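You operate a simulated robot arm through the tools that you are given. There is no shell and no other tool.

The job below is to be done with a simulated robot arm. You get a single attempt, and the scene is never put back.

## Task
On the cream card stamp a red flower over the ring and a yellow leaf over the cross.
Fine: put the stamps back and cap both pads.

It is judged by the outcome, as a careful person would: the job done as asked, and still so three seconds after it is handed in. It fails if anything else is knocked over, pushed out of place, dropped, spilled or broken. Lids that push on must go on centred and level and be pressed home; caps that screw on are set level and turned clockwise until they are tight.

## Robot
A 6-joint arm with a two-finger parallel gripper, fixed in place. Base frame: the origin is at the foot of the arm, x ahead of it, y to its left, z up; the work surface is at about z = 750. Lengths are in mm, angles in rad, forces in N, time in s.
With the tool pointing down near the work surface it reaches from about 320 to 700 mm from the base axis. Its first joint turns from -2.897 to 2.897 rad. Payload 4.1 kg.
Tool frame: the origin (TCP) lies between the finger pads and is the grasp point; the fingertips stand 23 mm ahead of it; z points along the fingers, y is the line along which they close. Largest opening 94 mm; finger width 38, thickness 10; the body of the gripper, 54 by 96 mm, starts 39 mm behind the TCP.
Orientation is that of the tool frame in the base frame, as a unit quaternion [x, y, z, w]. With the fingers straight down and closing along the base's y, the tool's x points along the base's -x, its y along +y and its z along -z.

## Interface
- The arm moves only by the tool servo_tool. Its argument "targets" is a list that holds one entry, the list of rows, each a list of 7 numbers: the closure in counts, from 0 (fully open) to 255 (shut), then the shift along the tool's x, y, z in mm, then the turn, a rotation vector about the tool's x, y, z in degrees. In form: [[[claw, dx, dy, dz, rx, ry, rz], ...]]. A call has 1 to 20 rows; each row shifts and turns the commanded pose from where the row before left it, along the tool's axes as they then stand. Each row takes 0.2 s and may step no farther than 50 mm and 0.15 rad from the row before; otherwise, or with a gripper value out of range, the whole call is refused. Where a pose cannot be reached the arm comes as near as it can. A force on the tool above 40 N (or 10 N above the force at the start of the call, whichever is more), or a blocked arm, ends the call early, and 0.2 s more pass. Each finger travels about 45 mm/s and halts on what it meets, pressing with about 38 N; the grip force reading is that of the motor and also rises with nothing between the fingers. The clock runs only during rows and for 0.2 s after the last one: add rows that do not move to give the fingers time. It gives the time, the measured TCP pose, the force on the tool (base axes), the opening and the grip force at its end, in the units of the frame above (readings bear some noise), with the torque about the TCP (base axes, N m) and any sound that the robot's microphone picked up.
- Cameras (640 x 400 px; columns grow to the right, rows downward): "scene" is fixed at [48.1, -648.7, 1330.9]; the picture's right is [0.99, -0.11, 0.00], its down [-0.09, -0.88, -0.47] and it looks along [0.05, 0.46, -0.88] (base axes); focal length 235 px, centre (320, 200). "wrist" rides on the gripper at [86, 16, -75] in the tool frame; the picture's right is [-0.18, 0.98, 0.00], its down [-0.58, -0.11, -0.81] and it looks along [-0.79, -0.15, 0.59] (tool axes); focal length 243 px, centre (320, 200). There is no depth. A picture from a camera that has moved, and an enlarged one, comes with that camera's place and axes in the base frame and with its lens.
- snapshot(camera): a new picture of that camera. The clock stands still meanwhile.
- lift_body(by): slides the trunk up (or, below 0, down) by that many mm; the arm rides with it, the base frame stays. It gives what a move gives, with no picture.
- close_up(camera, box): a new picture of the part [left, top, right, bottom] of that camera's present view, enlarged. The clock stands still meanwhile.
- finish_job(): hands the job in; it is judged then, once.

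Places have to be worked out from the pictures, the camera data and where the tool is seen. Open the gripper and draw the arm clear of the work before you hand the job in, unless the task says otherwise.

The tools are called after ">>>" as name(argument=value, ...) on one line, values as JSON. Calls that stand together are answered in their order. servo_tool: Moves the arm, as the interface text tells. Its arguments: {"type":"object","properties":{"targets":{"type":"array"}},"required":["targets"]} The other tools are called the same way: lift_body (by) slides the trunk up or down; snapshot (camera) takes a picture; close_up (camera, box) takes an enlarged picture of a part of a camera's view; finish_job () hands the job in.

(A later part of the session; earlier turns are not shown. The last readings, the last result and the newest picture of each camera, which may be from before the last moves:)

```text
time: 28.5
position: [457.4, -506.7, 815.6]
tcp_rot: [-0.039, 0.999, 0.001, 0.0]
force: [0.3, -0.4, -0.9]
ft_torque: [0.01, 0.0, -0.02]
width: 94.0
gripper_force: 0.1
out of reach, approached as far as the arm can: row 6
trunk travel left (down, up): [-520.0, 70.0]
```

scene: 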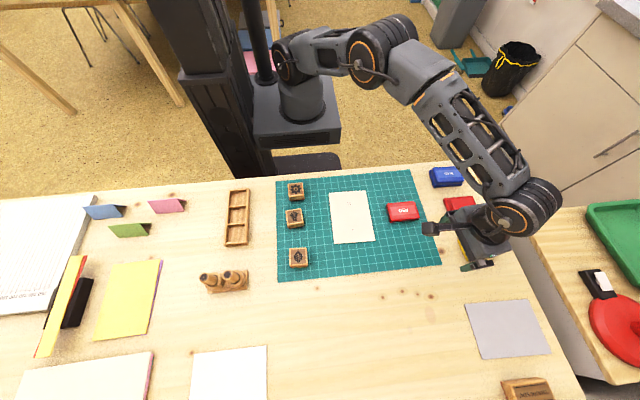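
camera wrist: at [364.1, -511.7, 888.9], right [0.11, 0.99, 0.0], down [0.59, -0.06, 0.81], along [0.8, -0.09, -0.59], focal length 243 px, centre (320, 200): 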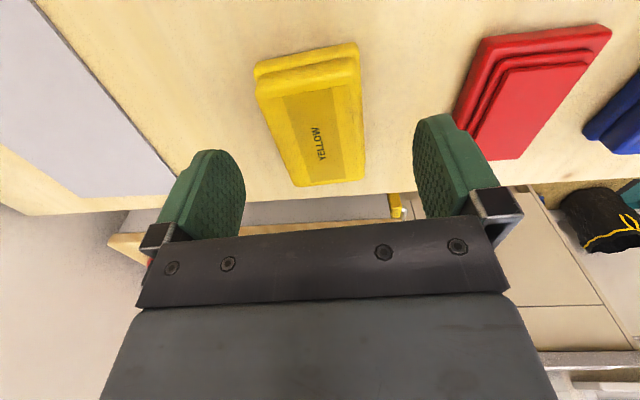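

The reach peaks at about 690 mm with the trunk 40–45 mm below its original height, and a level tool can't reach the lid's exact centre at 696 mm. I'll set the trunk to -40 and grip the lid about 10 mm off-centre along its long axis.

>>> servo_tool(targets=[[[0, 10, 0, -40, 0, 0, 0], [0, 10, 0, -40, 0, 0, 0], [0, 10, 0, -30, 0, 0, 0], [0, 0, 0, 0, 0, 0, 0], [0, 0, 0, 0, 0, 0, 0]]])

>>> lift_body(by=-110)

>>> servo_tool(targets=[[[0, 0, 0, 0, 0, 0, 0], [0, 0, 0, 0, 0, 0, 0]]])

>>> close_up(camera="wrist", box=[200, 60, 420, 235])

```text
time: 29.7
position: [440.6, -527.5, 921.2]
tcp_rot: [-0.039, 0.999, 0.0, -0.001]
force: [-0.4, 0.2, 0.0]
ft_torque: [-0.02, 0.01, 0.01]
width: 93.9
gripper_force: 0.1
out of reach, approached as far as the arm can: row 1, 2, 3
trunk travel left (down, up): [-520.0, 70.0]
```

```text
time: 31.1
position: [440.6, -527.5, 812.6]
tcp_rot: [-0.039, 0.999, 0.001, -0.001]
force: [0.7, 0.2, 0.0]
ft_torque: [0.01, 0.02, -0.03]
width: 94.2
gripper_force: 0.0
trunk travel left (down, up): [-410.0, 180.0]
```

```text
time: 31.7
position: [441.0, -527.9, 811.8]
tcp_rot: [-0.039, 0.999, 0.001, -0.001]
force: [-1.0, -0.1, -0.1]
ft_torque: [-0.02, -0.03, 0.01]
width: 94.1
gripper_force: 0.0
trunk travel left (down, up): [-410.0, 180.0]
```

```text
2.29 times, centred on (310, 148) of wrist
camera zoom: at [353.0, -517.4, 887.6], right [0.11, 0.99, 0.0], down [0.59, -0.06, 0.81], along [0.8, -0.09, -0.59], focal length 555 px, centre (343, 320)
```

zoom: 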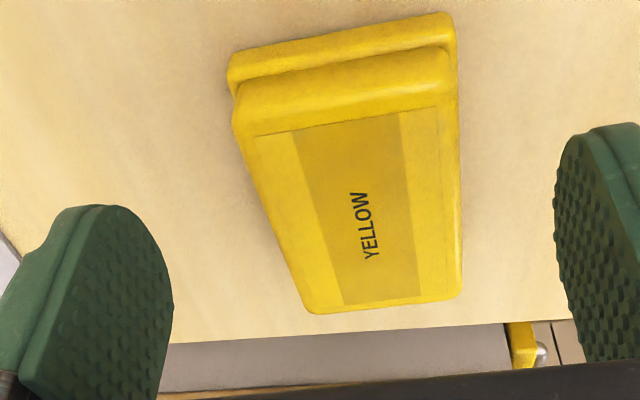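

The hand is now at about (440.8, -527.7, 812). The latest view puts the lid centre at about (461.3, -522.3), so I'll go to the reachable grip point (448.8, -523.3) on its axis and check before descending.

>>> servo_tool(targets=[[[0, -8.3, 3.8, 5, 0, 0, 0], [0, 0, 0, 0, 0, 0, 0], [0, 0, 0, 0, 0, 0, 0]]])

>>> close_up(camera="wrist", box=[200, 30, 440, 235])

>>> close_up(camera="scene", box=[430, 195, 530, 275])

```text
time: 32.5
position: [448.5, -522.7, 807.6]
tcp_rot: [-0.039, 0.999, 0.001, -0.001]
force: [-0.3, -0.1, 0.6]
ft_torque: [-0.03, 0.0, -0.01]
width: 93.9
gripper_force: 0.1
trunk travel left (down, up): [-410.0, 180.0]
```

```text
1.95 times, centred on (320, 132) of wrist
camera zoom: at [361.0, -513.5, 882.3], right [0.11, 0.99, 0.0], down [0.59, -0.06, 0.81], along [0.8, -0.09, -0.59], focal length 473 px, centre (320, 332)
```

zoom: 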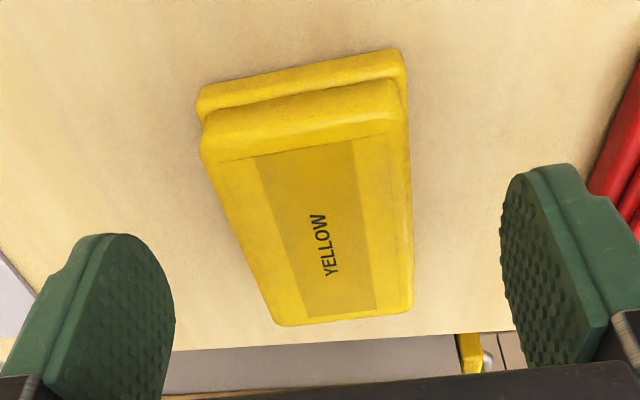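

```text
5.00 times, centred on (480, 235) of scene
camera zoom: at [48.1, -648.7, 1330.9], right [0.99, -0.11, 0.0], down [-0.09, -0.88, -0.47], along [0.05, 0.46, -0.88], focal length 1176 px, centre (-480, 25)
```

zoom: 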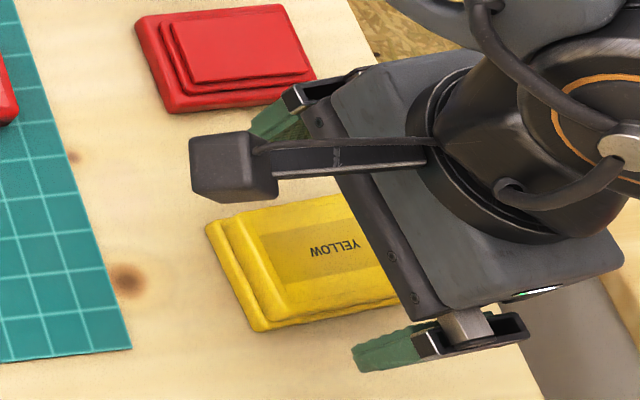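

The lid lies centred between the fingers and this pose is in reach. I'll descend to the grip height and close.

>>> servo_tool(targets=[[[0, 0, 0, 9, 0, 0, 0], [0, 0, 0, 8, 0, 0, 0], [0, 0, 0, 0, 0, 0, 0], [255, 0, 0, 0, 0, 0, 0], [255, 0, 0, 0, 0, 0, 0], [255, 0, 0, 0, 0, 0, 0], [255, 0, 0, 0, 0, 0, 0], [255, 0, 0, 0, 0, 0, 0]]])

>>> close_up(camera="wrist", box=[200, 30, 440, 235])

```text
time: 34.3
position: [447.6, -521.7, 790.7]
tcp_rot: [-0.039, 0.999, 0.0, 0.0]
force: [0.0, 0.2, -0.7]
ft_torque: [0.02, 0.0, 0.0]
width: 50.7
gripper_force: 37.6
trunk travel left (down, up): [-410.0, 180.0]
heard: snap
```

```text
1.95 times, centred on (320, 132) of wrist
camera zoom: at [360.9, -512.9, 865.4], right [0.11, 0.99, 0.0], down [0.59, -0.06, 0.81], along [0.8, -0.08, -0.59], focal length 473 px, centre (320, 332)
```

zoom: 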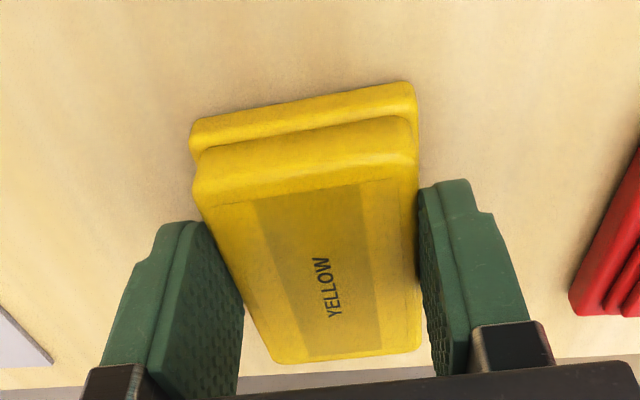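

The yellow lid is gripped (50.7 mm, snap heard). I'll lift straight up first, then carry it to the mat near (290, -505).

>>> servo_tool(targets=[[[255, 0, 0, -6, 0, 0, 0], [255, 0, 0, -8, 0, 0, 0], [255, 4, 0, -10, 0, 0, 0], [255, 16.5, 0, -16, 0, 0, 0], [255, 34, 7.5, 0, 0, 0, 0], [255, 34, 7.5, 0, 0, 0, 0], [255, 34, 7.5, 0, 0, 0, 0], [255, 34, 7.5, 0, 0, 0, 0], [255, 0, 0, 0, 0, 0, 0], [255, 0, 0, 20, 0, 0, 0], [255, 0, 0, 20, 0, 0, 0], [255, 0, 0, 4, 0, 0, 0], [255, 0, 0, 0, 0, 0, 0]]])

>>> snapshot(camera="wrist")

>>> close_up(camera="scene", box=[370, 180, 520, 280])

```text
time: 37.1
position: [337.6, -587.4, 791.0]
tcp_rot: [-0.04, 0.999, 0.0, -0.001]
force: [0.4, 0.1, -0.3]
ft_torque: [0.01, 0.0, 0.0]
width: 51.0
gripper_force: 38.3
out of reach, approached as far as the arm can: row 4, 5, 6, 7, 8
trunk travel left (down, up): [-410.0, 180.0]
```

```text
taken
camera wrist: at [249.6, -578.3, 865.8], right [0.11, 0.99, 0.0], down [0.59, -0.06, 0.81], along [0.8, -0.08, -0.59], focal length 243 px, centre (320, 200)
```

wrist: 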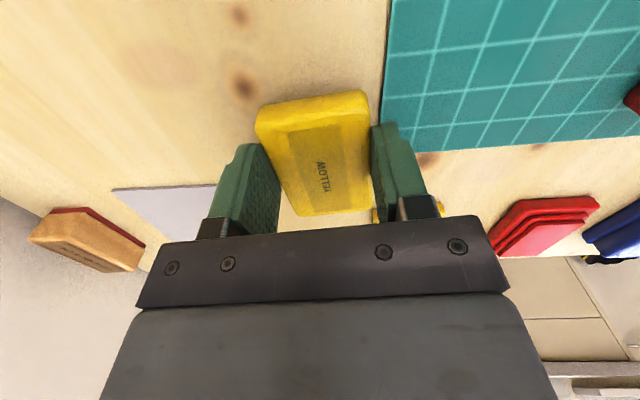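

```text
4.00 times, centred on (445, 230) of scene
camera zoom: at [48.1, -648.7, 1330.9], right [0.99, -0.11, 0.0], down [-0.09, -0.88, -0.47], along [0.05, 0.46, -0.88], focal length 941 px, centre (-180, 80)
```

zoom: 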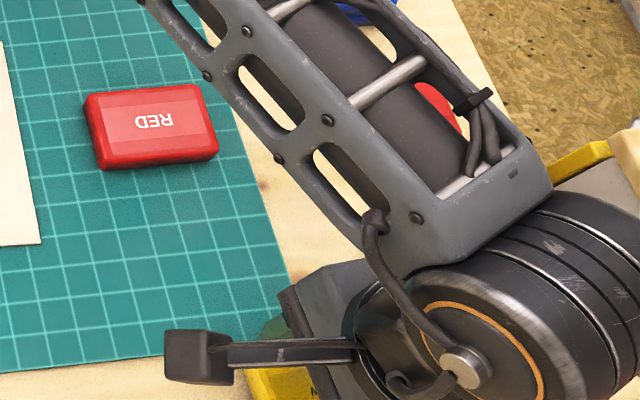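

The arm slid along its reach limit and is now at (337.6, -587.4, 791), still holding the lid over bare table. I'll raise it and bend the arm inward in small steps, checking as I go.

>>> servo_tool(targets=[[[255, 0, 0, -15, 0, 0, 0], [255, 0, 10, -15, 0, 0, 0], [255, 0, 20, -10, 0, 0, 0], [255, 0, 0, 0, 0, 0, 0]]])

>>> snapshot(camera="scene")

```text
time: 38.1
position: [345.0, -582.2, 832.0]
tcp_rot: [-0.039, 0.999, 0.002, -0.001]
force: [0.3, -0.4, -0.3]
ft_torque: [0.01, 0.03, -0.01]
width: 50.9
gripper_force: 38.0
out of reach, approached as far as the arm can: row 2, 3
trunk travel left (down, up): [-410.0, 180.0]
```

```text
taken
```

scene: 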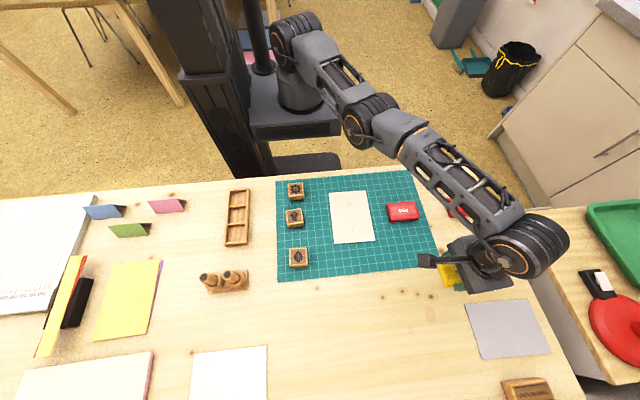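

>>> servo_tool(targets=[[[255, 0, 0, -20, 0, 0, 0], [255, 0, 0, -20, 0, 0, 0], [255, 0, 0, -20, 0, 0, 0], [255, 0, 0, 0, 0, 0, 0]]])

```text
time: 39.1
position: [344.4, -579.9, 892.6]
tcp_rot: [-0.039, 0.999, 0.001, 0.0]
force: [-0.4, -0.9, -0.5]
ft_torque: [0.0, 0.0, 0.01]
width: 51.1
gripper_force: 38.3
trunk travel left (down, up): [-410.0, 180.0]
```

Moving straight up works. Now I'll take a small inward step from this greater height.

>>> servo_tool(targets=[[[255, 0, 12, 0, 0, 0, 0], [255, 0, 12, 0, 0, 0, 0], [255, 0, 0, 0, 0, 0, 0]]])

```text
time: 39.9
position: [344.8, -558.5, 893.3]
tcp_rot: [-0.039, 0.999, 0.001, 0.0]
force: [-0.4, -0.3, 0.4]
ft_torque: [0.01, 0.02, -0.03]
width: 51.1
gripper_force: 38.2
trunk travel left (down, up): [-410.0, 180.0]
```

Going up first frees the arm. I'll carry the lid to (290, -505) over the mat and lower it close to the surface.

>>> servo_tool(targets=[[[255, 16.9, 19, 0, 0, 0, 0], [255, 16.9, 19, 0, 0, 0, 0], [255, 16.9, 19, 0, 0, 0, 0], [255, 0, 0, 0, 0, 0, 0], [255, 0, 0, 30, 0, 0, 0], [255, 0, 0, 30, 0, 0, 0], [255, 0, 0, 30, 0, 0, 0], [255, 0, 0, 15, 0, 0, 0], [255, 0, 0, 0, 0, 0, 0]]])

>>> snapshot(camera="wrist")

>>> close_up(camera="scene", box=[370, 180, 520, 280])

```text
time: 41.9
position: [288.6, -506.5, 787.5]
tcp_rot: [-0.04, 0.999, 0.0, -0.001]
force: [0.2, -0.3, -0.4]
ft_torque: [0.0, 0.02, -0.02]
width: 50.9
gripper_force: 38.1
trunk travel left (down, up): [-410.0, 180.0]
```

```text
taken
camera wrist: at [201.1, -497.0, 862.8], right [0.11, 0.99, 0.0], down [0.59, -0.06, 0.81], along [0.8, -0.09, -0.59], focal length 243 px, centre (320, 200)
```

wrist: 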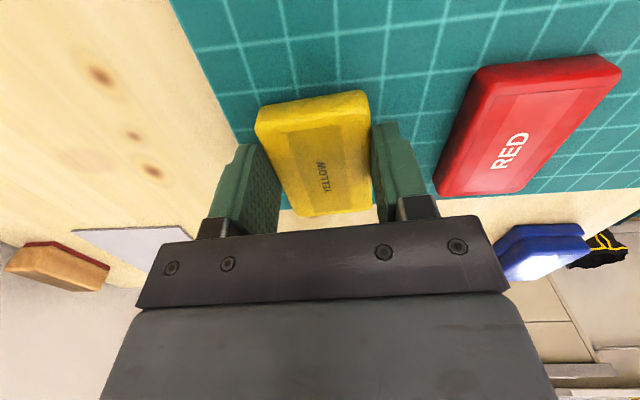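

```text
4.00 times, centred on (445, 230) of scene
camera zoom: at [48.1, -648.7, 1330.9], right [0.99, -0.11, 0.0], down [-0.09, -0.88, -0.47], along [0.05, 0.46, -0.88], focal length 941 px, centre (-180, 80)
```

zoom: 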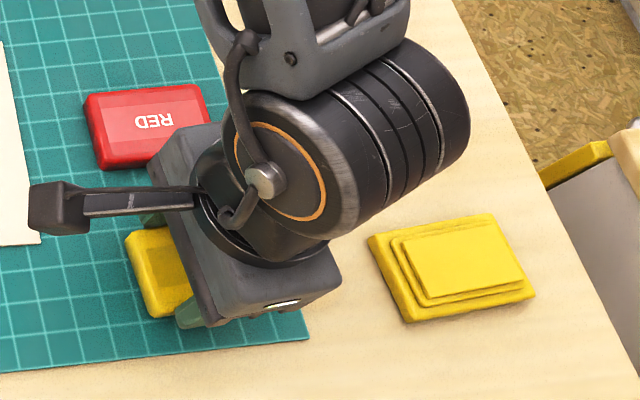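

>>> servo_tool(targets=[[[255, 0, 0, 3.5, 0, 0, 0], [255, 0, 0, 1.5, 0, 0, 0], [255, 0, 0, 0, 0, 0, 0]]])

```text
time: 42.7
position: [289.2, -505.2, 782.2]
tcp_rot: [-0.039, 0.999, 0.001, -0.001]
force: [0.6, -0.7, -0.1]
ft_torque: [-0.01, 0.0, 0.01]
width: 51.0
gripper_force: 38.5
trunk travel left (down, up): [-410.0, 180.0]
```

No contact yet at about 782, so I'll step down a little further.

>>> servo_tool(targets=[[[255, 0, 0, 1, 0, 0, 0], [255, 0, 0, 0, 0, 0, 0]]])

>>> servo_tool(targets=[[[255, 0, 0, 1, 0, 0, 0], [255, 0, 0, 0, 0, 0, 0]]])

```text
time: 43.3
position: [289.7, -506.1, 782.0]
tcp_rot: [-0.039, 0.999, 0.001, 0.0]
force: [0.1, -0.2, -0.2]
ft_torque: [0.01, 0.03, -0.03]
width: 50.9
gripper_force: 38.3
trunk travel left (down, up): [-410.0, 180.0]
```

```text
time: 43.9
position: [289.0, -506.6, 781.8]
tcp_rot: [-0.039, 0.999, 0.0, 0.0]
force: [0.5, -0.3, 5.9]
ft_torque: [0.12, -0.01, 0.01]
width: 50.7
gripper_force: 37.6
trunk travel left (down, up): [-410.0, 180.0]
```

Contact at 5.9 N, so the lid is on the mat. I'll release with a partial opening to stay clear of the red lid, then rise.

>>> servo_tool(targets=[[[255, 0, 0, -0.3, 0, 0, 0], [50, 0, 0, 0, 0, 0, 0], [50, 0, 0, 0, 0, 0, 0], [50, 0, 0, 0, 0, 0, 0], [50, 0, 0, -30, 0, 0, 0], [50, 0, 0, -40, 0, 0, 0], [50, 0, 0, -40, 0, 0, 0], [0, 0, 0, 0, 0, 0, 0], [0, 0, 0, 0, 0, 0, 0]]])

>>> snapshot(camera="scene")

>>> close_up(camera="wrist", box=[180, 0, 480, 190])

```text
time: 45.9
position: [289.8, -506.4, 890.5]
tcp_rot: [-0.039, 0.999, 0.001, -0.002]
force: [-0.5, 0.3, 0.5]
ft_torque: [-0.01, 0.03, 0.02]
width: 94.1
gripper_force: 0.1
trunk travel left (down, up): [-410.0, 180.0]
```

```text
taken
```

scene: 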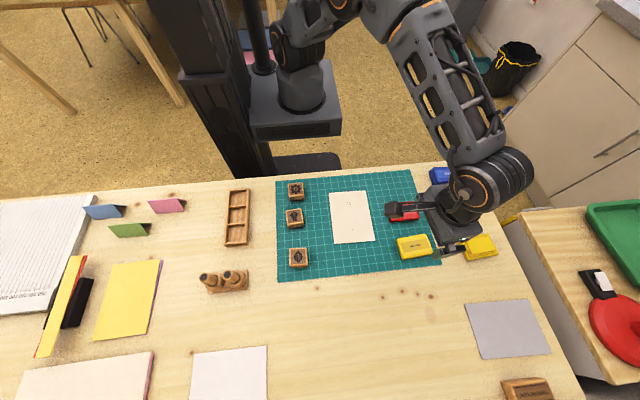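

```text
2.11 times, centred on (330, 95) of wrist
camera zoom: at [202.6, -495.2, 965.5], right [0.11, 0.99, 0.0], down [0.59, -0.06, 0.81], along [0.8, -0.08, -0.59], focal length 511 px, centre (299, 421)
```

zoom: 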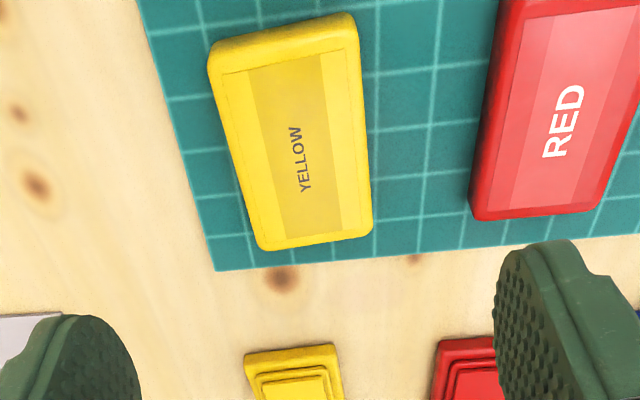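

Both lids are off and both bases are in place. Next I'll straighten the tool yaw and move near the flower stamp to get an accurate fix on it.

>>> servo_tool(targets=[[[0, 0, 0, 0, 0, 0, 4.5], [0, 43, 22.6, 0, 0, 0, 0], [0, 43, 22.6, 0, 0, 0, 0], [0, 43, 22.6, 0, 0, 0, 0], [0, 43, 22.6, 0, 0, 0, 0], [0, 43, 22.6, 0, 0, 0, 0], [0, 43, 22.6, 0, 0, 0, 0], [0, 43, 22.6, 0, 0, 0, 0], [0, 43, 22.6, 20, 0, 0, 0], [0, 0, 0, 20, 0, 0, 0], [0, 0, 0, 0, 0, 0, 0], [0, 0, 0, 0, 0, 0, 0]]])

>>> snapshot(camera="wrist")

>>> close_up(camera="wrist", box=[220, 40, 440, 200])

```text
refused: row 9 steps farther than a row can; nothing moved
```

```text
taken
camera wrist: at [202.6, -495.2, 965.5], right [0.11, 0.99, 0.0], down [0.59, -0.06, 0.81], along [0.8, -0.08, -0.59], focal length 243 px, centre (320, 200)
```

wrist: 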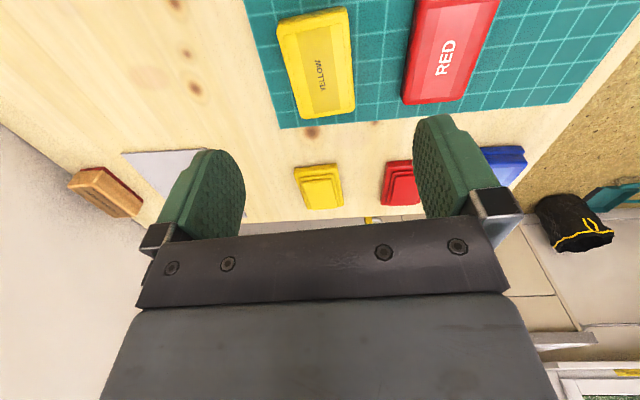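

```text
2.50 times, centred on (330, 120) of wrist
camera zoom: at [202.6, -495.2, 965.5], right [0.11, 0.99, 0.0], down [0.59, -0.06, 0.81], along [0.8, -0.08, -0.59], focal length 606 px, centre (295, 400)
```

zoom: 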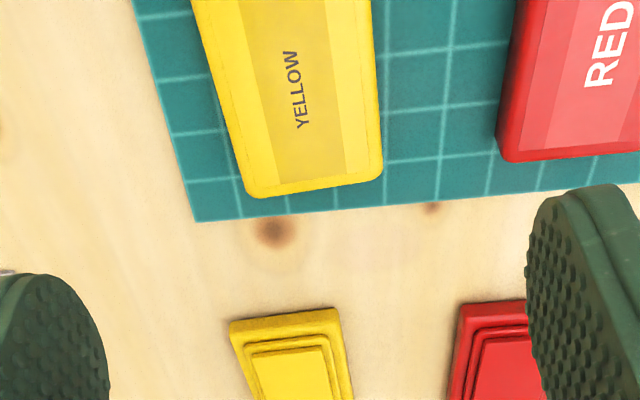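

One row was too long, so I'll resend with the descent in a separate row.

>>> servo_tool(targets=[[[0, 0, 0, 0, 0, 0, 4.5], [0, 43, 22.6, 0, 0, 0, 0], [0, 43, 22.6, 0, 0, 0, 0], [0, 43, 22.6, 0, 0, 0, 0], [0, 43, 22.6, 0, 0, 0, 0], [0, 43, 22.6, 0, 0, 0, 0], [0, 43, 22.6, 0, 0, 0, 0], [0, 43, 22.6, 0, 0, 0, 0], [0, 43, 22.6, 0, 0, 0, 0], [0, 0, 0, 35, 0, 0, 0], [0, 0, 0, 0, 0, 0, 0], [0, 0, 0, 0, 0, 0, 0]]])

>>> snapshot(camera="wrist")

>>> close_up(camera="wrist", box=[220, 40, 440, 200])

```text
time: 48.5
position: [-54.7, -322.6, 857.3]
tcp_rot: [0.0, 1.0, 0.001, -0.001]
force: [-0.2, -0.3, 0.1]
ft_torque: [0.02, 0.03, 0.02]
width: 94.3
gripper_force: 0.0
trunk travel left (down, up): [-410.0, 180.0]
```

```text
taken
camera wrist: at [-141.0, -307.2, 932.2], right [0.18, 0.98, 0.0], down [0.58, -0.11, 0.81], along [0.79, -0.15, -0.59], focal length 243 px, centre (320, 200)
```

wrist: 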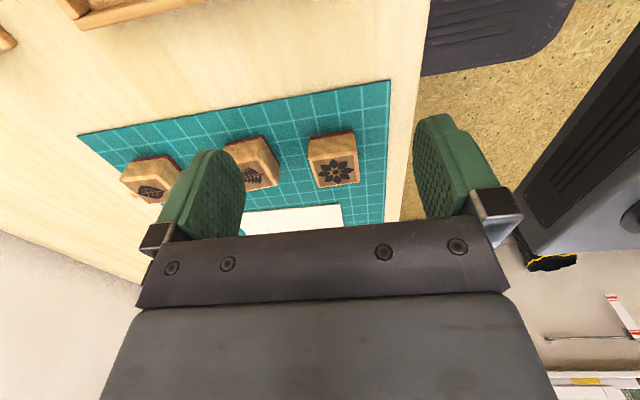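

```text
2.50 times, centred on (330, 120) of wrist
camera zoom: at [-141.0, -307.2, 932.2], right [0.18, 0.98, 0.0], down [0.58, -0.11, 0.81], along [0.79, -0.15, -0.59], focal length 606 px, centre (295, 400)
```

zoom: 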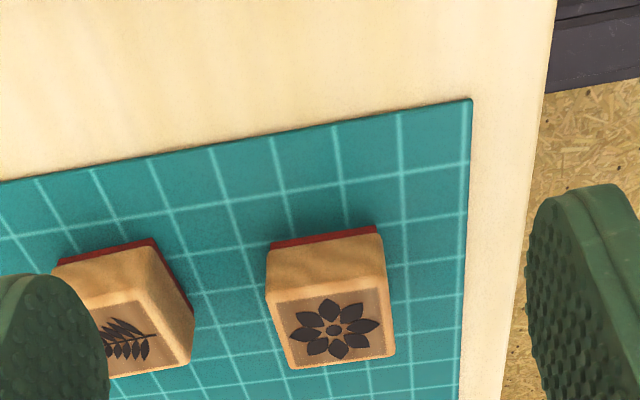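

I'll take a few more pose readings to average out the noise before computing the stamp position.

>>> servo_tool(targets=[[[0, 0, 0, 0, 0, 0, 0]]])

>>> servo_tool(targets=[[[0, 0, 0, 0, 0, 0, 0]]])

>>> servo_tool(targets=[[[0, 0, 0, 0, 0, 0, 0]]])

>>> servo_tool(targets=[[[0, 0, 0, 0, 0, 0, 0]]])

>>> close_up(camera="wrist", box=[305, 125, 375, 195])

```text
time: 48.9
position: [-54.6, -324.4, 857.8]
tcp_rot: [0.0, 1.0, 0.001, -0.001]
force: [0.3, 0.2, 0.0]
ft_torque: [-0.02, -0.05, -0.03]
width: 93.7
gripper_force: 0.0
trunk travel left (down, up): [-410.0, 180.0]
```

```text
time: 49.3
position: [-54.9, -324.9, 857.6]
tcp_rot: [0.0, 1.0, 0.001, -0.002]
force: [0.0, -0.7, 0.3]
ft_torque: [0.0, -0.02, 0.03]
width: 94.2
gripper_force: 0.0
trunk travel left (down, up): [-410.0, 180.0]
```

```text
time: 49.7
position: [-54.8, -324.0, 858.2]
tcp_rot: [0.0, 1.0, 0.001, -0.001]
force: [-0.5, 0.0, -0.1]
ft_torque: [-0.04, -0.03, 0.03]
width: 94.0
gripper_force: 0.1
trunk travel left (down, up): [-410.0, 180.0]
```

```text
time: 50.1
position: [-55.6, -323.7, 857.3]
tcp_rot: [0.0, 1.0, 0.001, -0.001]
force: [1.0, -0.4, 0.4]
ft_torque: [-0.01, 0.0, 0.02]
width: 94.0
gripper_force: 0.0
trunk travel left (down, up): [-410.0, 180.0]
```

```text
5.71 times, centred on (340, 160) of wrist
camera zoom: at [-141.1, -307.3, 932.3], right [0.18, 0.98, 0.0], down [0.58, -0.11, 0.81], along [0.79, -0.15, -0.59], focal length 1386 px, centre (206, 429)
```

zoom: 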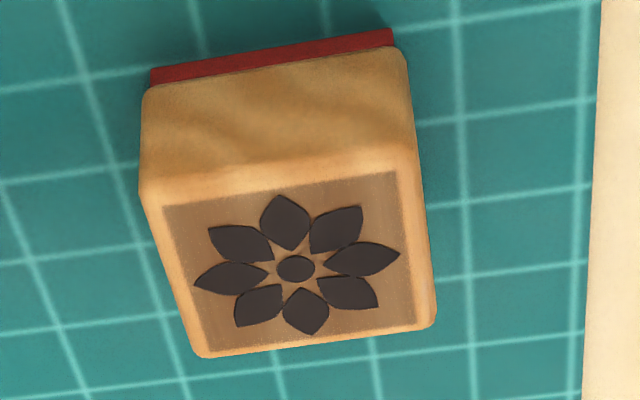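

The camera-pose readout is steadier and gives TCP ≈ (-55.1, -323.3, 857.3). Triangulating from two views puts the flower stamp at about (19.5, -322.8) with its top at z≈783. I'll set a partial opening to spare the fern, go above it and verify.

>>> servo_tool(targets=[[[78, -37.3, 0.25, 0, 0, 0, 0], [78, -37.3, 0.25, 0, 0, 0, 0], [78, 0, 0, 20, 0, 0, 0], [78, 0, 0, 20, 0, 0, 0], [78, 0, 0, 0, 0, 0, 0], [78, 0, 0, 0, 0, 0, 0]]])

>>> snapshot(camera="wrist")

>>> close_up(camera="wrist", box=[230, 60, 430, 215])

>>> close_up(camera="scene", box=[260, 160, 350, 235])

```text
time: 51.5
position: [19.8, -323.8, 818.8]
tcp_rot: [0.0, 1.0, 0.001, -0.001]
force: [-0.6, 1.0, -0.4]
ft_torque: [0.0, 0.0, 0.01]
width: 65.4
gripper_force: 0.0
trunk travel left (down, up): [-410.0, 180.0]
```

```text
taken
camera wrist: at [-66.5, -307.5, 892.4], right [0.18, 0.98, 0.0], down [0.58, -0.11, 0.81], along [0.79, -0.15, -0.59], focal length 243 px, centre (320, 200)
```

wrist: 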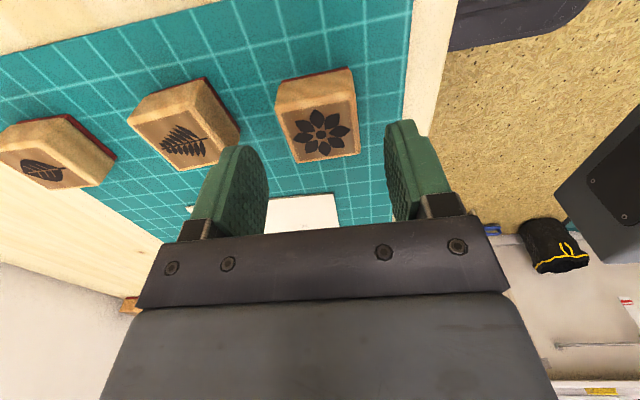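

```text
2.58 times, centred on (330, 138) of wrist
camera zoom: at [-66.5, -307.5, 892.4], right [0.18, 0.98, 0.0], down [0.58, -0.11, 0.81], along [0.79, -0.15, -0.59], focal length 626 px, centre (294, 361)
```

zoom: 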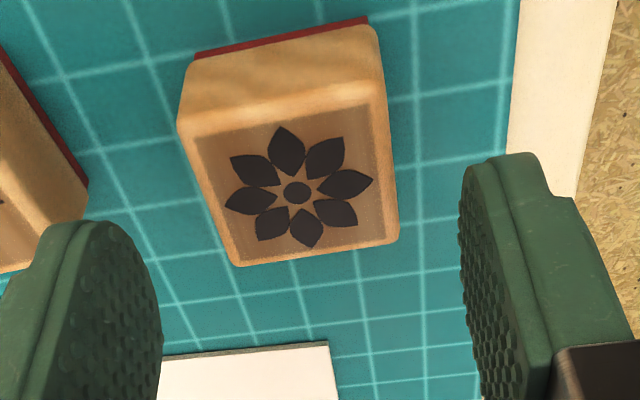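

```text
5.33 times, centred on (305, 198) of scene
camera zoom: at [48.1, -648.7, 1330.9], right [0.99, -0.11, 0.0], down [-0.09, -0.88, -0.47], along [0.05, 0.46, -0.88], focal length 1254 px, centre (400, 213)
```

zoom: 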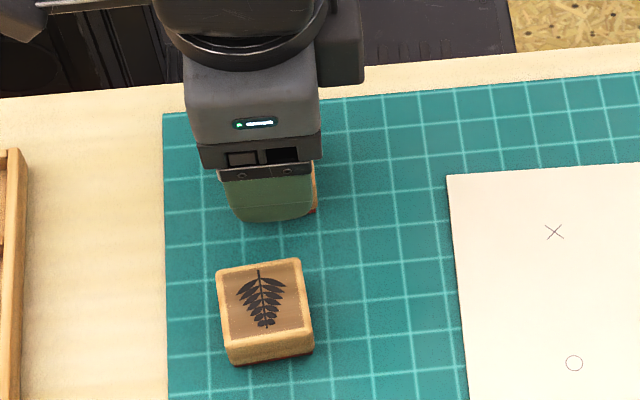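

The flower stamp at (20.1, -323.0) matches the TCP within 1 mm. I'll descend and grip it.

>>> servo_tool(targets=[[[78, -0.5, 0.4, 16, 0, 0, 0], [78, 0, 0, 16, 0, 0, 0], [78, 0, 0, 0, 0, 0, 0], [78, 0, 0, 0, 0, 0, 0]]])

>>> close_up(camera="wrist", box=[230, 60, 430, 235])

>>> servo_tool(targets=[[[255, 0, 0, 0, 0, 0, 0], [255, 0, 0, 0, 0, 0, 0], [255, 0, 0, 0, 0, 0, 0], [255, 0, 0, 0, 0, 0, 0]]])

>>> close_up(camera="wrist", box=[230, 60, 430, 235])

```text
time: 52.5
position: [19.8, -323.5, 784.4]
tcp_rot: [0.0, 1.0, 0.001, -0.001]
force: [-0.1, -0.3, 0.7]
ft_torque: [0.0, 0.01, 0.0]
width: 65.5
gripper_force: 0.0
trunk travel left (down, up): [-410.0, 180.0]
```

```text
2.29 times, centred on (330, 148) of wrist
camera zoom: at [-66.5, -307.2, 860.1], right [0.18, 0.98, 0.0], down [0.58, -0.11, 0.81], along [0.79, -0.15, -0.59], focal length 555 px, centre (297, 320)
```

zoom: 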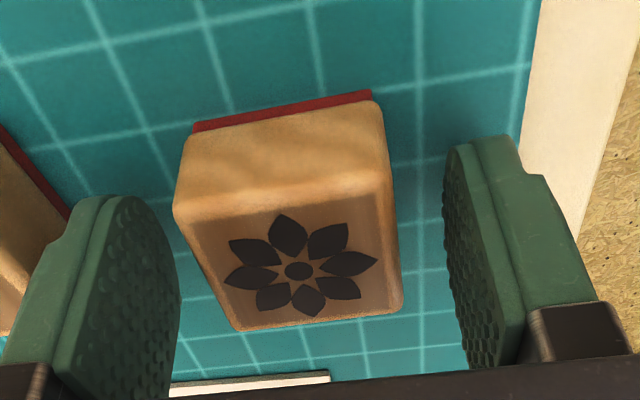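

```text
time: 53.5
position: [20.5, -323.6, 785.7]
tcp_rot: [0.0, 1.0, 0.001, -0.001]
force: [-0.1, 1.2, 0.6]
ft_torque: [0.0, 0.01, 0.0]
width: 40.9
gripper_force: 38.8
trunk travel left (down, up): [-410.0, 180.0]
```

```text
2.29 times, centred on (330, 148) of wrist
camera zoom: at [-66.5, -307.2, 860.2], right [0.18, 0.98, 0.0], down [0.58, -0.11, 0.81], along [0.79, -0.15, -0.59], focal length 555 px, centre (297, 320)
```

zoom: 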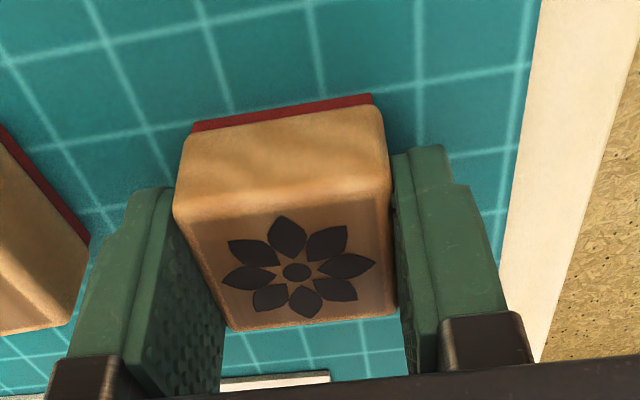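

Flower stamp gripped (40.9 mm). Its home pose is TCP (19.5, -323.2, 785.2), with the rubber face 33.2 mm below the TCP. I'll lift it and carry it over the lids toward the red pad, stopping short to look.

>>> servo_tool(targets=[[[255, 0, 0, -10, 0, 0, 0], [255, 0, 0, -25, 0, 0, 0], [255, 0, 0, -40, 0, 0, 0], [255, -45, -10.7, 0, 0, 0, 0], [255, -45, -10.7, 0, 0, 0, 0], [255, -45, -10.7, 0, 0, 0, 0], [255, -45, -10.7, 0, 0, 0, 0], [255, -45, -10.7, 0, 0, 0, 0], [255, -45, -10.7, 0, 0, 0, 0], [255, -45, -10.7, 0, 0, 0, 0], [255, -45, -10.7, 0, 0, 0, 0], [255, 0, 0, 0, 0, 0, 0], [255, 0, 0, 0, 0, 0, 0]]])

>>> snapshot(camera="wrist")

>>> close_up(camera="wrist", box=[230, 60, 430, 235])

>>> snapshot(camera="scene")

```text
time: 56.3
position: [382.4, -412.4, 858.6]
tcp_rot: [0.001, 1.0, 0.001, -0.001]
force: [-0.1, 0.0, -0.4]
ft_torque: [0.01, 0.0, 0.01]
width: 40.9
gripper_force: 38.4
trunk travel left (down, up): [-410.0, 180.0]
```

```text
taken
camera wrist: at [295.4, -395.3, 934.4], right [0.18, 0.98, 0.0], down [0.58, -0.11, 0.81], along [0.79, -0.15, -0.59], focal length 243 px, centre (320, 200)
```

wrist: 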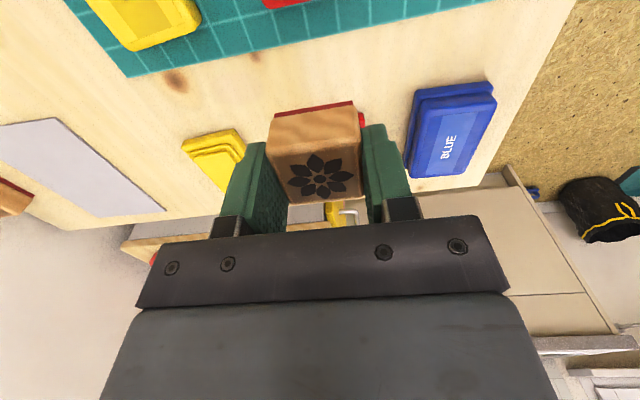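

```text
2.29 times, centred on (330, 148) of wrist
camera zoom: at [295.4, -395.3, 934.4], right [0.18, 0.98, 0.0], down [0.58, -0.11, 0.81], along [0.79, -0.15, -0.59], focal length 555 px, centre (297, 320)
```

zoom: 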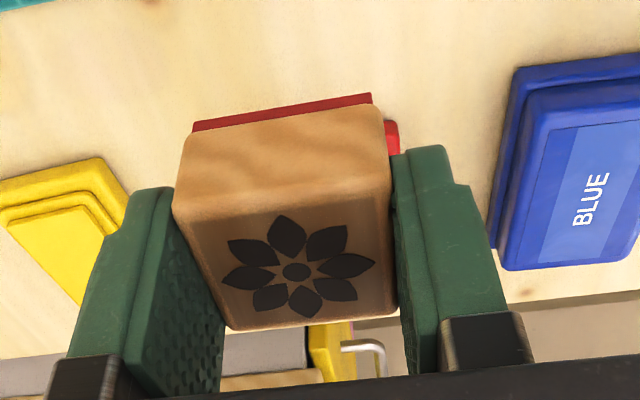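

```text
taken
```

scene: 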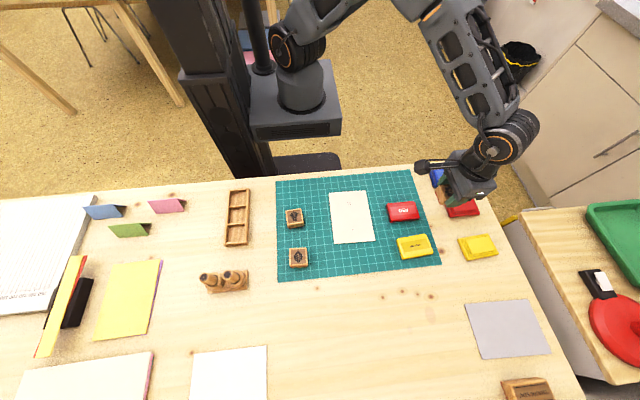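

The camera pose shows the TCP is really at (381.4, -411.3, 859.4), because small drifts add up, so I'll correct from camera poses. I'll go above the red felt at (463.5, -408.8) and descend to about 12 mm above it.

>>> servo_tool(targets=[[[255, -41, 1.25, 0, 0, 0, 0], [255, -41.1, 1.25, 0, 0, 0, 0], [255, 0, 0, 22, 0, 0, 0], [255, 0, 0, 22, 0, 0, 0], [255, 0, 0, 0, 0, 0, 0], [255, 0, 0, 0, 0, 0, 0]]])

>>> close_up(camera="wrist", box=[230, 40, 430, 235])

>>> close_up(camera="scene", box=[420, 160, 510, 230])

```text
time: 57.7
position: [461.7, -408.6, 816.3]
tcp_rot: [0.0, 1.0, 0.001, -0.001]
force: [0.2, -0.5, -0.4]
ft_torque: [-0.01, 0.0, -0.03]
width: 40.9
gripper_force: 37.8
trunk travel left (down, up): [-410.0, 180.0]
```

```text
2.05 times, centred on (330, 138) of wrist
camera zoom: at [376.2, -391.7, 891.2], right [0.18, 0.98, 0.0], down [0.58, -0.11, 0.81], along [0.79, -0.15, -0.59], focal length 498 px, centre (300, 328)
```

zoom: 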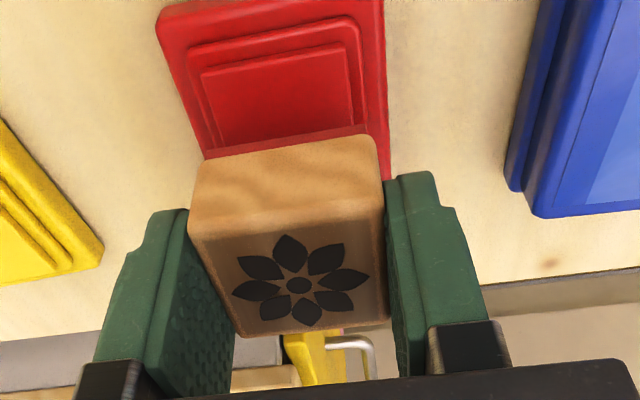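

```text
5.71 times, centred on (465, 195) of scene
camera zoom: at [48.1, -648.7, 1330.9], right [0.99, -0.11, 0.0], down [-0.09, -0.88, -0.47], along [0.05, 0.46, -0.88], focal length 1344 px, centre (-509, 229)
```

zoom: 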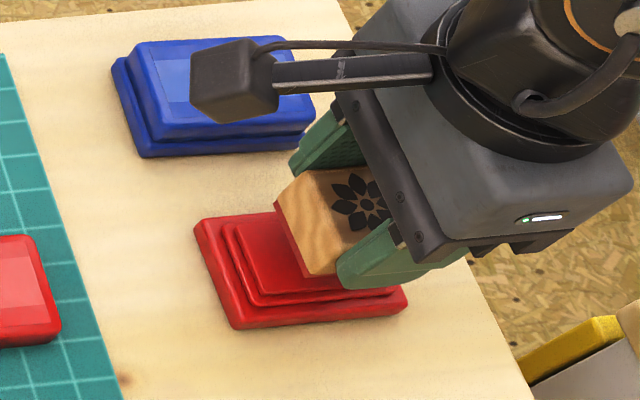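

The felt's near edge is at x≈432 and its centre line at y≈-408.3. I'll trim by (+1.3, -0.6) mm and descend toward the felt, watching the force.

>>> servo_tool(targets=[[[255, -1.3, -0.6, 3, 0, 0, 0], [255, 0, 0, 4, 0, 0, 0], [255, 0, 0, 2, 0, 0, 0], [255, 0, 0, 0, 0, 0, 0]]])

>>> close_up(camera="scene", box=[420, 160, 510, 230])

>>> close_up(camera="wrist", box=[230, 40, 430, 235])

```text
time: 58.7
position: [463.6, -407.9, 806.6]
tcp_rot: [0.0, 1.0, 0.001, -0.001]
force: [0.2, -0.2, -0.1]
ft_torque: [0.01, 0.0, 0.01]
width: 41.0
gripper_force: 38.1
trunk travel left (down, up): [-410.0, 180.0]
```

```text
5.71 times, centred on (465, 195) of scene
camera zoom: at [48.1, -648.7, 1330.9], right [0.99, -0.11, 0.0], down [-0.09, -0.88, -0.47], along [0.05, 0.46, -0.88], focal length 1344 px, centre (-509, 229)
```

zoom: 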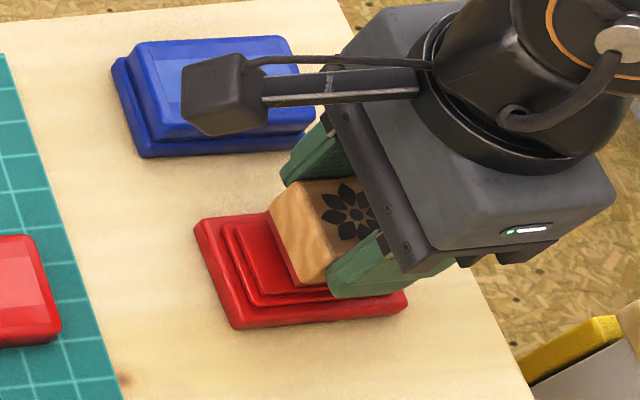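

```text
2.05 times, centred on (330, 138) of wrist
camera zoom: at [377.4, -391.5, 881.3], right [0.18, 0.98, 0.0], down [0.58, -0.11, 0.81], along [0.79, -0.15, -0.59], focal length 498 px, centre (300, 328)
```

zoom: 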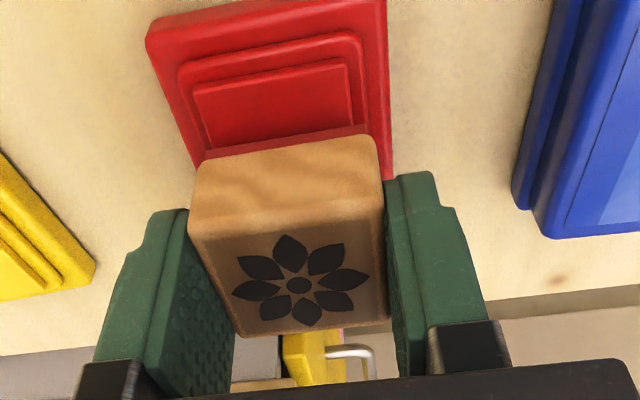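

>>> servo_tool(targets=[[[255, 0, -0.7, 1, 0, 0, 0], [255, 0, 0, 1, 0, 0, 0], [255, 0, 0, 0, 0, 0, 0]]])

>>> servo_tool(targets=[[[255, 0, 0, 1, 0, 0, 0], [255, 0, 0, 0, 0, 0, 0]]])

```text
time: 59.5
position: [462.9, -409.7, 803.6]
tcp_rot: [0.0, 1.0, 0.001, -0.001]
force: [-0.5, -0.6, -0.7]
ft_torque: [0.0, -0.03, 0.0]
width: 41.2
gripper_force: 38.2
trunk travel left (down, up): [-410.0, 180.0]
```

```text
time: 60.1
position: [464.0, -410.0, 802.2]
tcp_rot: [0.0, 1.0, 0.001, -0.001]
force: [-0.4, 0.3, -1.0]
ft_torque: [0.04, 0.01, 0.0]
width: 40.9
gripper_force: 38.1
trunk travel left (down, up): [-410.0, 180.0]
```

Still no contact at TCP ≈ 803, so I'll step down further.

>>> servo_tool(targets=[[[255, 0, 0, 1, 0, 0, 0], [255, 0, 0, 0, 0, 0, 0]]])

>>> servo_tool(targets=[[[255, 0, 0, 1, 0, 0, 0], [255, 0, 0, 0, 0, 0, 0]]])

>>> close_up(camera="wrist", box=[230, 40, 430, 235])

```text
time: 60.7
position: [463.2, -408.9, 800.9]
tcp_rot: [0.0, 1.0, 0.001, -0.001]
force: [0.1, 0.5, 0.5]
ft_torque: [-0.06, 0.0, -0.01]
width: 41.1
gripper_force: 38.4
trunk travel left (down, up): [-410.0, 180.0]
```

```text
time: 61.3
position: [462.8, -408.9, 802.3]
tcp_rot: [0.0, 1.0, 0.0, 0.0]
force: [0.1, 0.6, 7.0]
ft_torque: [0.02, 0.06, -0.02]
width: 40.9
gripper_force: 37.8
trunk travel left (down, up): [-410.0, 180.0]
```

```text
2.05 times, centred on (330, 138) of wrist
camera zoom: at [377.1, -392.3, 876.9], right [0.18, 0.98, 0.0], down [0.58, -0.11, 0.81], along [0.79, -0.15, -0.59], focal length 498 px, centre (300, 328)
```

zoom: 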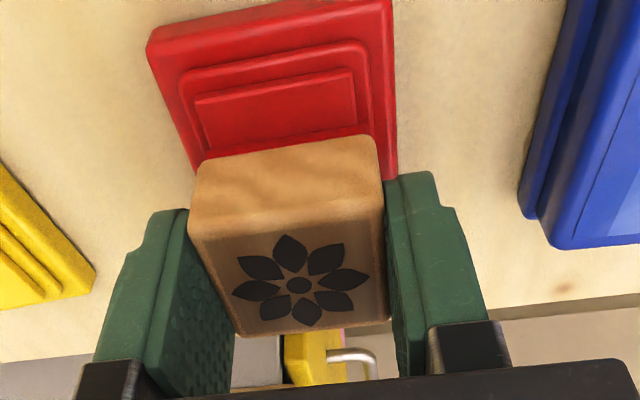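

The rubber touches the felt at 7 N. I'll press slightly harder and hold for good inking.

>>> servo_tool(targets=[[[255, 0, 0, 1.2, 0, 0, 0], [255, 0, 0, 0, 0, 0, 0], [255, 0, 0, 0, 0, 0, 0]]])

```text
time: 62.1
position: [462.8, -409.4, 802.3]
tcp_rot: [0.0, 1.0, -0.001, 0.001]
force: [-0.4, 0.2, 18.4]
ft_torque: [0.05, 0.13, 0.0]
width: 40.9
gripper_force: 38.2
trunk travel left (down, up): [-410.0, 180.0]
```

Pressed at 18 N with a level reading. I'll lift straight off and carry the stamp over the ring, where the wrist camera should still see the mark.

>>> servo_tool(targets=[[[255, 0, 0, -3, 0, 0, 0], [255, 0, 0, -10, 0, 0, 0], [255, 0, 0, -25, 0, 0, 0], [255, 0, 0, -20, 0, 0, 0], [255, 43, -4.3, 0, 0, 0, 0], [255, 43, -4.3, 0, 0, 0, 0], [255, 43, -4.3, 0, 0, 0, 0], [255, 43, -4.3, 0, 0, 0, 0], [255, 43, -4.3, 0, 0, 0, 0], [255, 43, -4.3, 0, 0, 0, 0], [255, 43, -4.3, 0, 0, 0, 0], [255, 0, 0, 0, 0, 0, 0], [255, 0, 0, 0, 0, 0, 0]]])

>>> snapshot(camera="wrist")

>>> close_up(camera="wrist", box=[230, 0, 430, 125])

>>> close_up(camera="scene", box=[420, 160, 510, 230])

>>> close_up(camera="scene", box=[310, 175, 400, 255])

```text
time: 64.9
position: [162.5, -439.9, 857.9]
tcp_rot: [0.0, 1.0, 0.001, -0.001]
force: [0.6, -0.2, 0.1]
ft_torque: [-0.03, -0.03, 0.01]
width: 41.0
gripper_force: 38.1
trunk travel left (down, up): [-410.0, 180.0]
```

```text
taken
camera wrist: at [75.9, -423.4, 932.2], right [0.18, 0.98, 0.0], down [0.58, -0.11, 0.81], along [0.79, -0.15, -0.59], focal length 243 px, centre (320, 200)
```

wrist: 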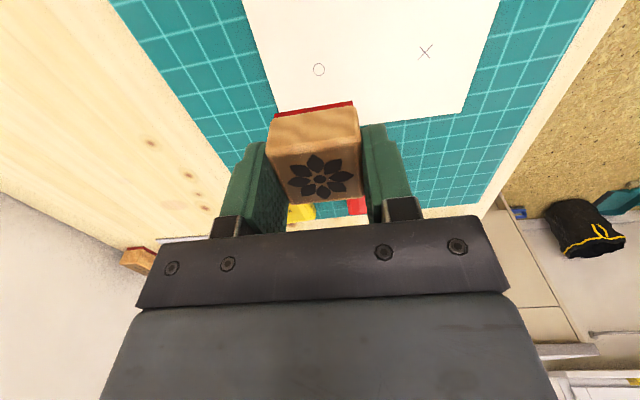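

```text
3.20 times, centred on (330, 62) of wrist
camera zoom: at [75.9, -423.4, 932.2], right [0.18, 0.98, 0.0], down [0.58, -0.11, 0.81], along [0.79, -0.15, -0.59], focal length 776 px, centre (288, 640)
```

zoom: 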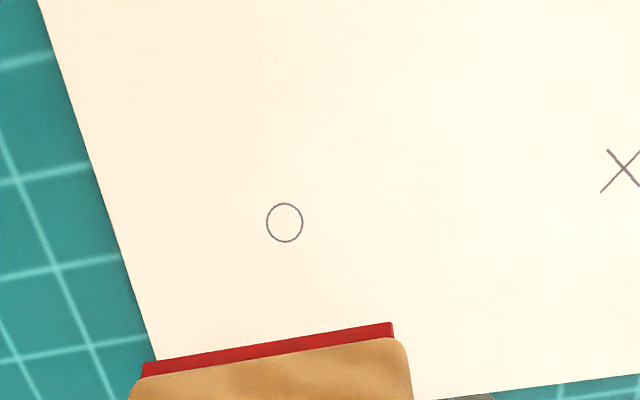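

```text
5.71 times, centred on (465, 195) of scene
camera zoom: at [48.1, -648.7, 1330.9], right [0.99, -0.11, 0.0], down [-0.09, -0.88, -0.47], along [0.05, 0.46, -0.88], focal length 1344 px, centre (-509, 229)
```

zoom: 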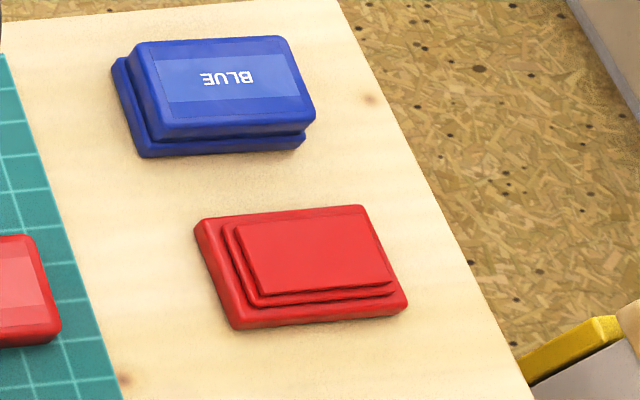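

```text
5.00 times, centred on (355, 215) of scene
camera zoom: at [48.1, -648.7, 1330.9], right [0.99, -0.11, 0.0], down [-0.09, -0.88, -0.47], along [0.05, 0.46, -0.88], focal length 1176 px, centre (145, 125)
```

zoom: 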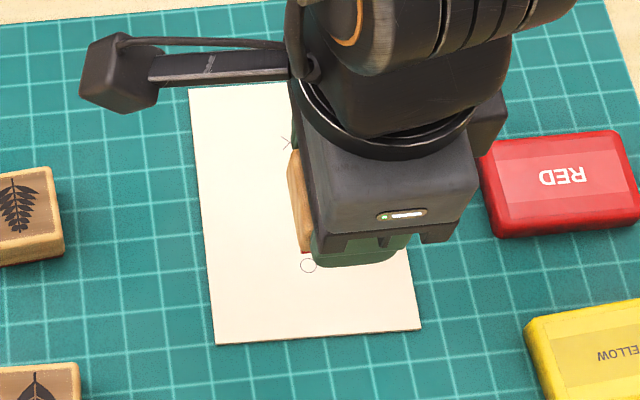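

TCP is (161.9, -439.4, 857.2). In this view the ring is at about (160.0, -439.7), and the stamp's rubber near edge shows its centre about 3.8 mm too far in +x. I'll shift by that amount, descend part way and recheck.

>>> servo_tool(targets=[[[255, 3.8, 0, 0, 0, 0, 0], [255, 0, 0, 20, 0, 0, 0], [255, 0, 0, 15, 0, 0, 0], [255, 0, 0, 0, 0, 0, 0], [255, 0, 0, 0, 0, 0, 0]]])

>>> close_up(camera="wrist", box=[230, 0, 430, 125])

>>> close_up(camera="scene", box=[310, 175, 400, 255])

```text
time: 66.1
position: [157.5, -438.7, 822.6]
tcp_rot: [0.0, 1.0, 0.001, 0.0]
force: [0.3, 0.4, -0.2]
ft_torque: [0.02, 0.0, 0.0]
width: 41.1
gripper_force: 38.6
trunk travel left (down, up): [-410.0, 180.0]
```

```text
3.20 times, centred on (330, 62) of wrist
camera zoom: at [72.5, -422.1, 896.7], right [0.18, 0.98, 0.0], down [0.58, -0.11, 0.81], along [0.79, -0.15, -0.59], focal length 776 px, centre (288, 640)
```

zoom: 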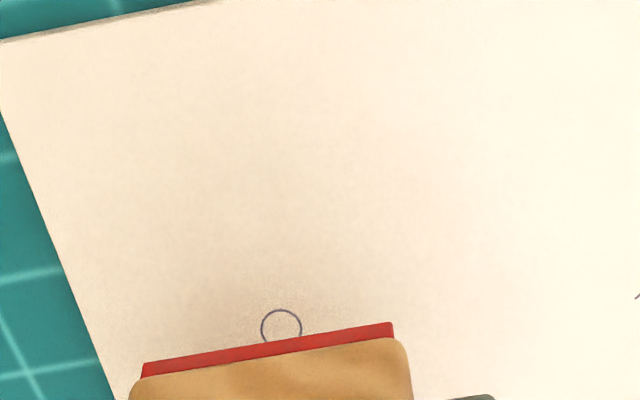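

```text
5.00 times, centred on (355, 215) of scene
camera zoom: at [48.1, -648.7, 1330.9], right [0.99, -0.11, 0.0], down [-0.09, -0.88, -0.47], along [0.05, 0.46, -0.88], focal length 1176 px, centre (145, 125)
```

zoom: 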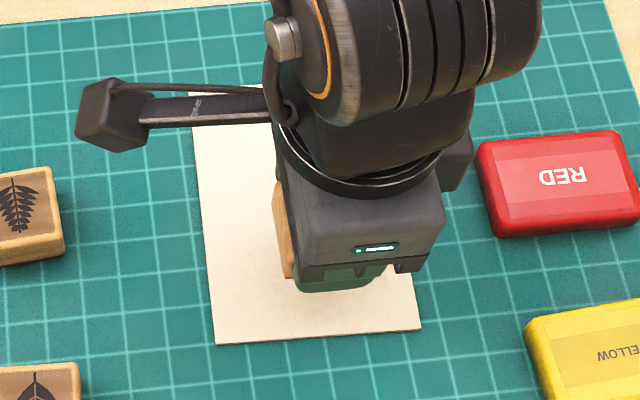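

The ring fix repeats at (160.0, -439.8). For alignment the camera should read (72.1, -423.45) and it reads (72.5, -422.1), so I'll trim by (-0.4, -1.35) and descend to just above the card.

>>> servo_tool(targets=[[[255, 0.4, -1.35, 0, 0, 0, 0], [255, 0, 0, 15, 0, 0, 0], [255, 0, 0, 14, 0, 0, 0], [255, 0, 0, 0, 0, 0, 0], [255, 0, 0, 0, 0, 0, 0]]])

>>> close_up(camera="wrist", box=[230, 0, 430, 125])

```text
time: 67.3
position: [156.1, -441.3, 793.0]
tcp_rot: [-0.001, 1.0, 0.001, 0.0]
force: [0.6, 0.2, -0.9]
ft_torque: [0.02, 0.0, 0.03]
width: 41.2
gripper_force: 37.8
trunk travel left (down, up): [-410.0, 180.0]
```

```text
3.20 times, centred on (330, 62) of wrist
camera zoom: at [71.0, -423.3, 868.5], right [0.18, 0.98, 0.0], down [0.58, -0.11, 0.81], along [0.79, -0.15, -0.59], focal length 776 px, centre (288, 640)
```

zoom: 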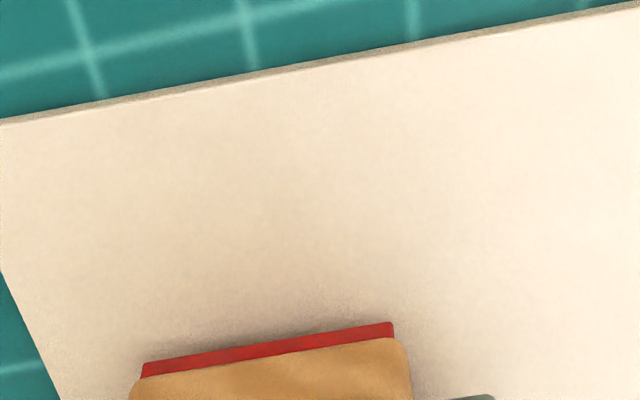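

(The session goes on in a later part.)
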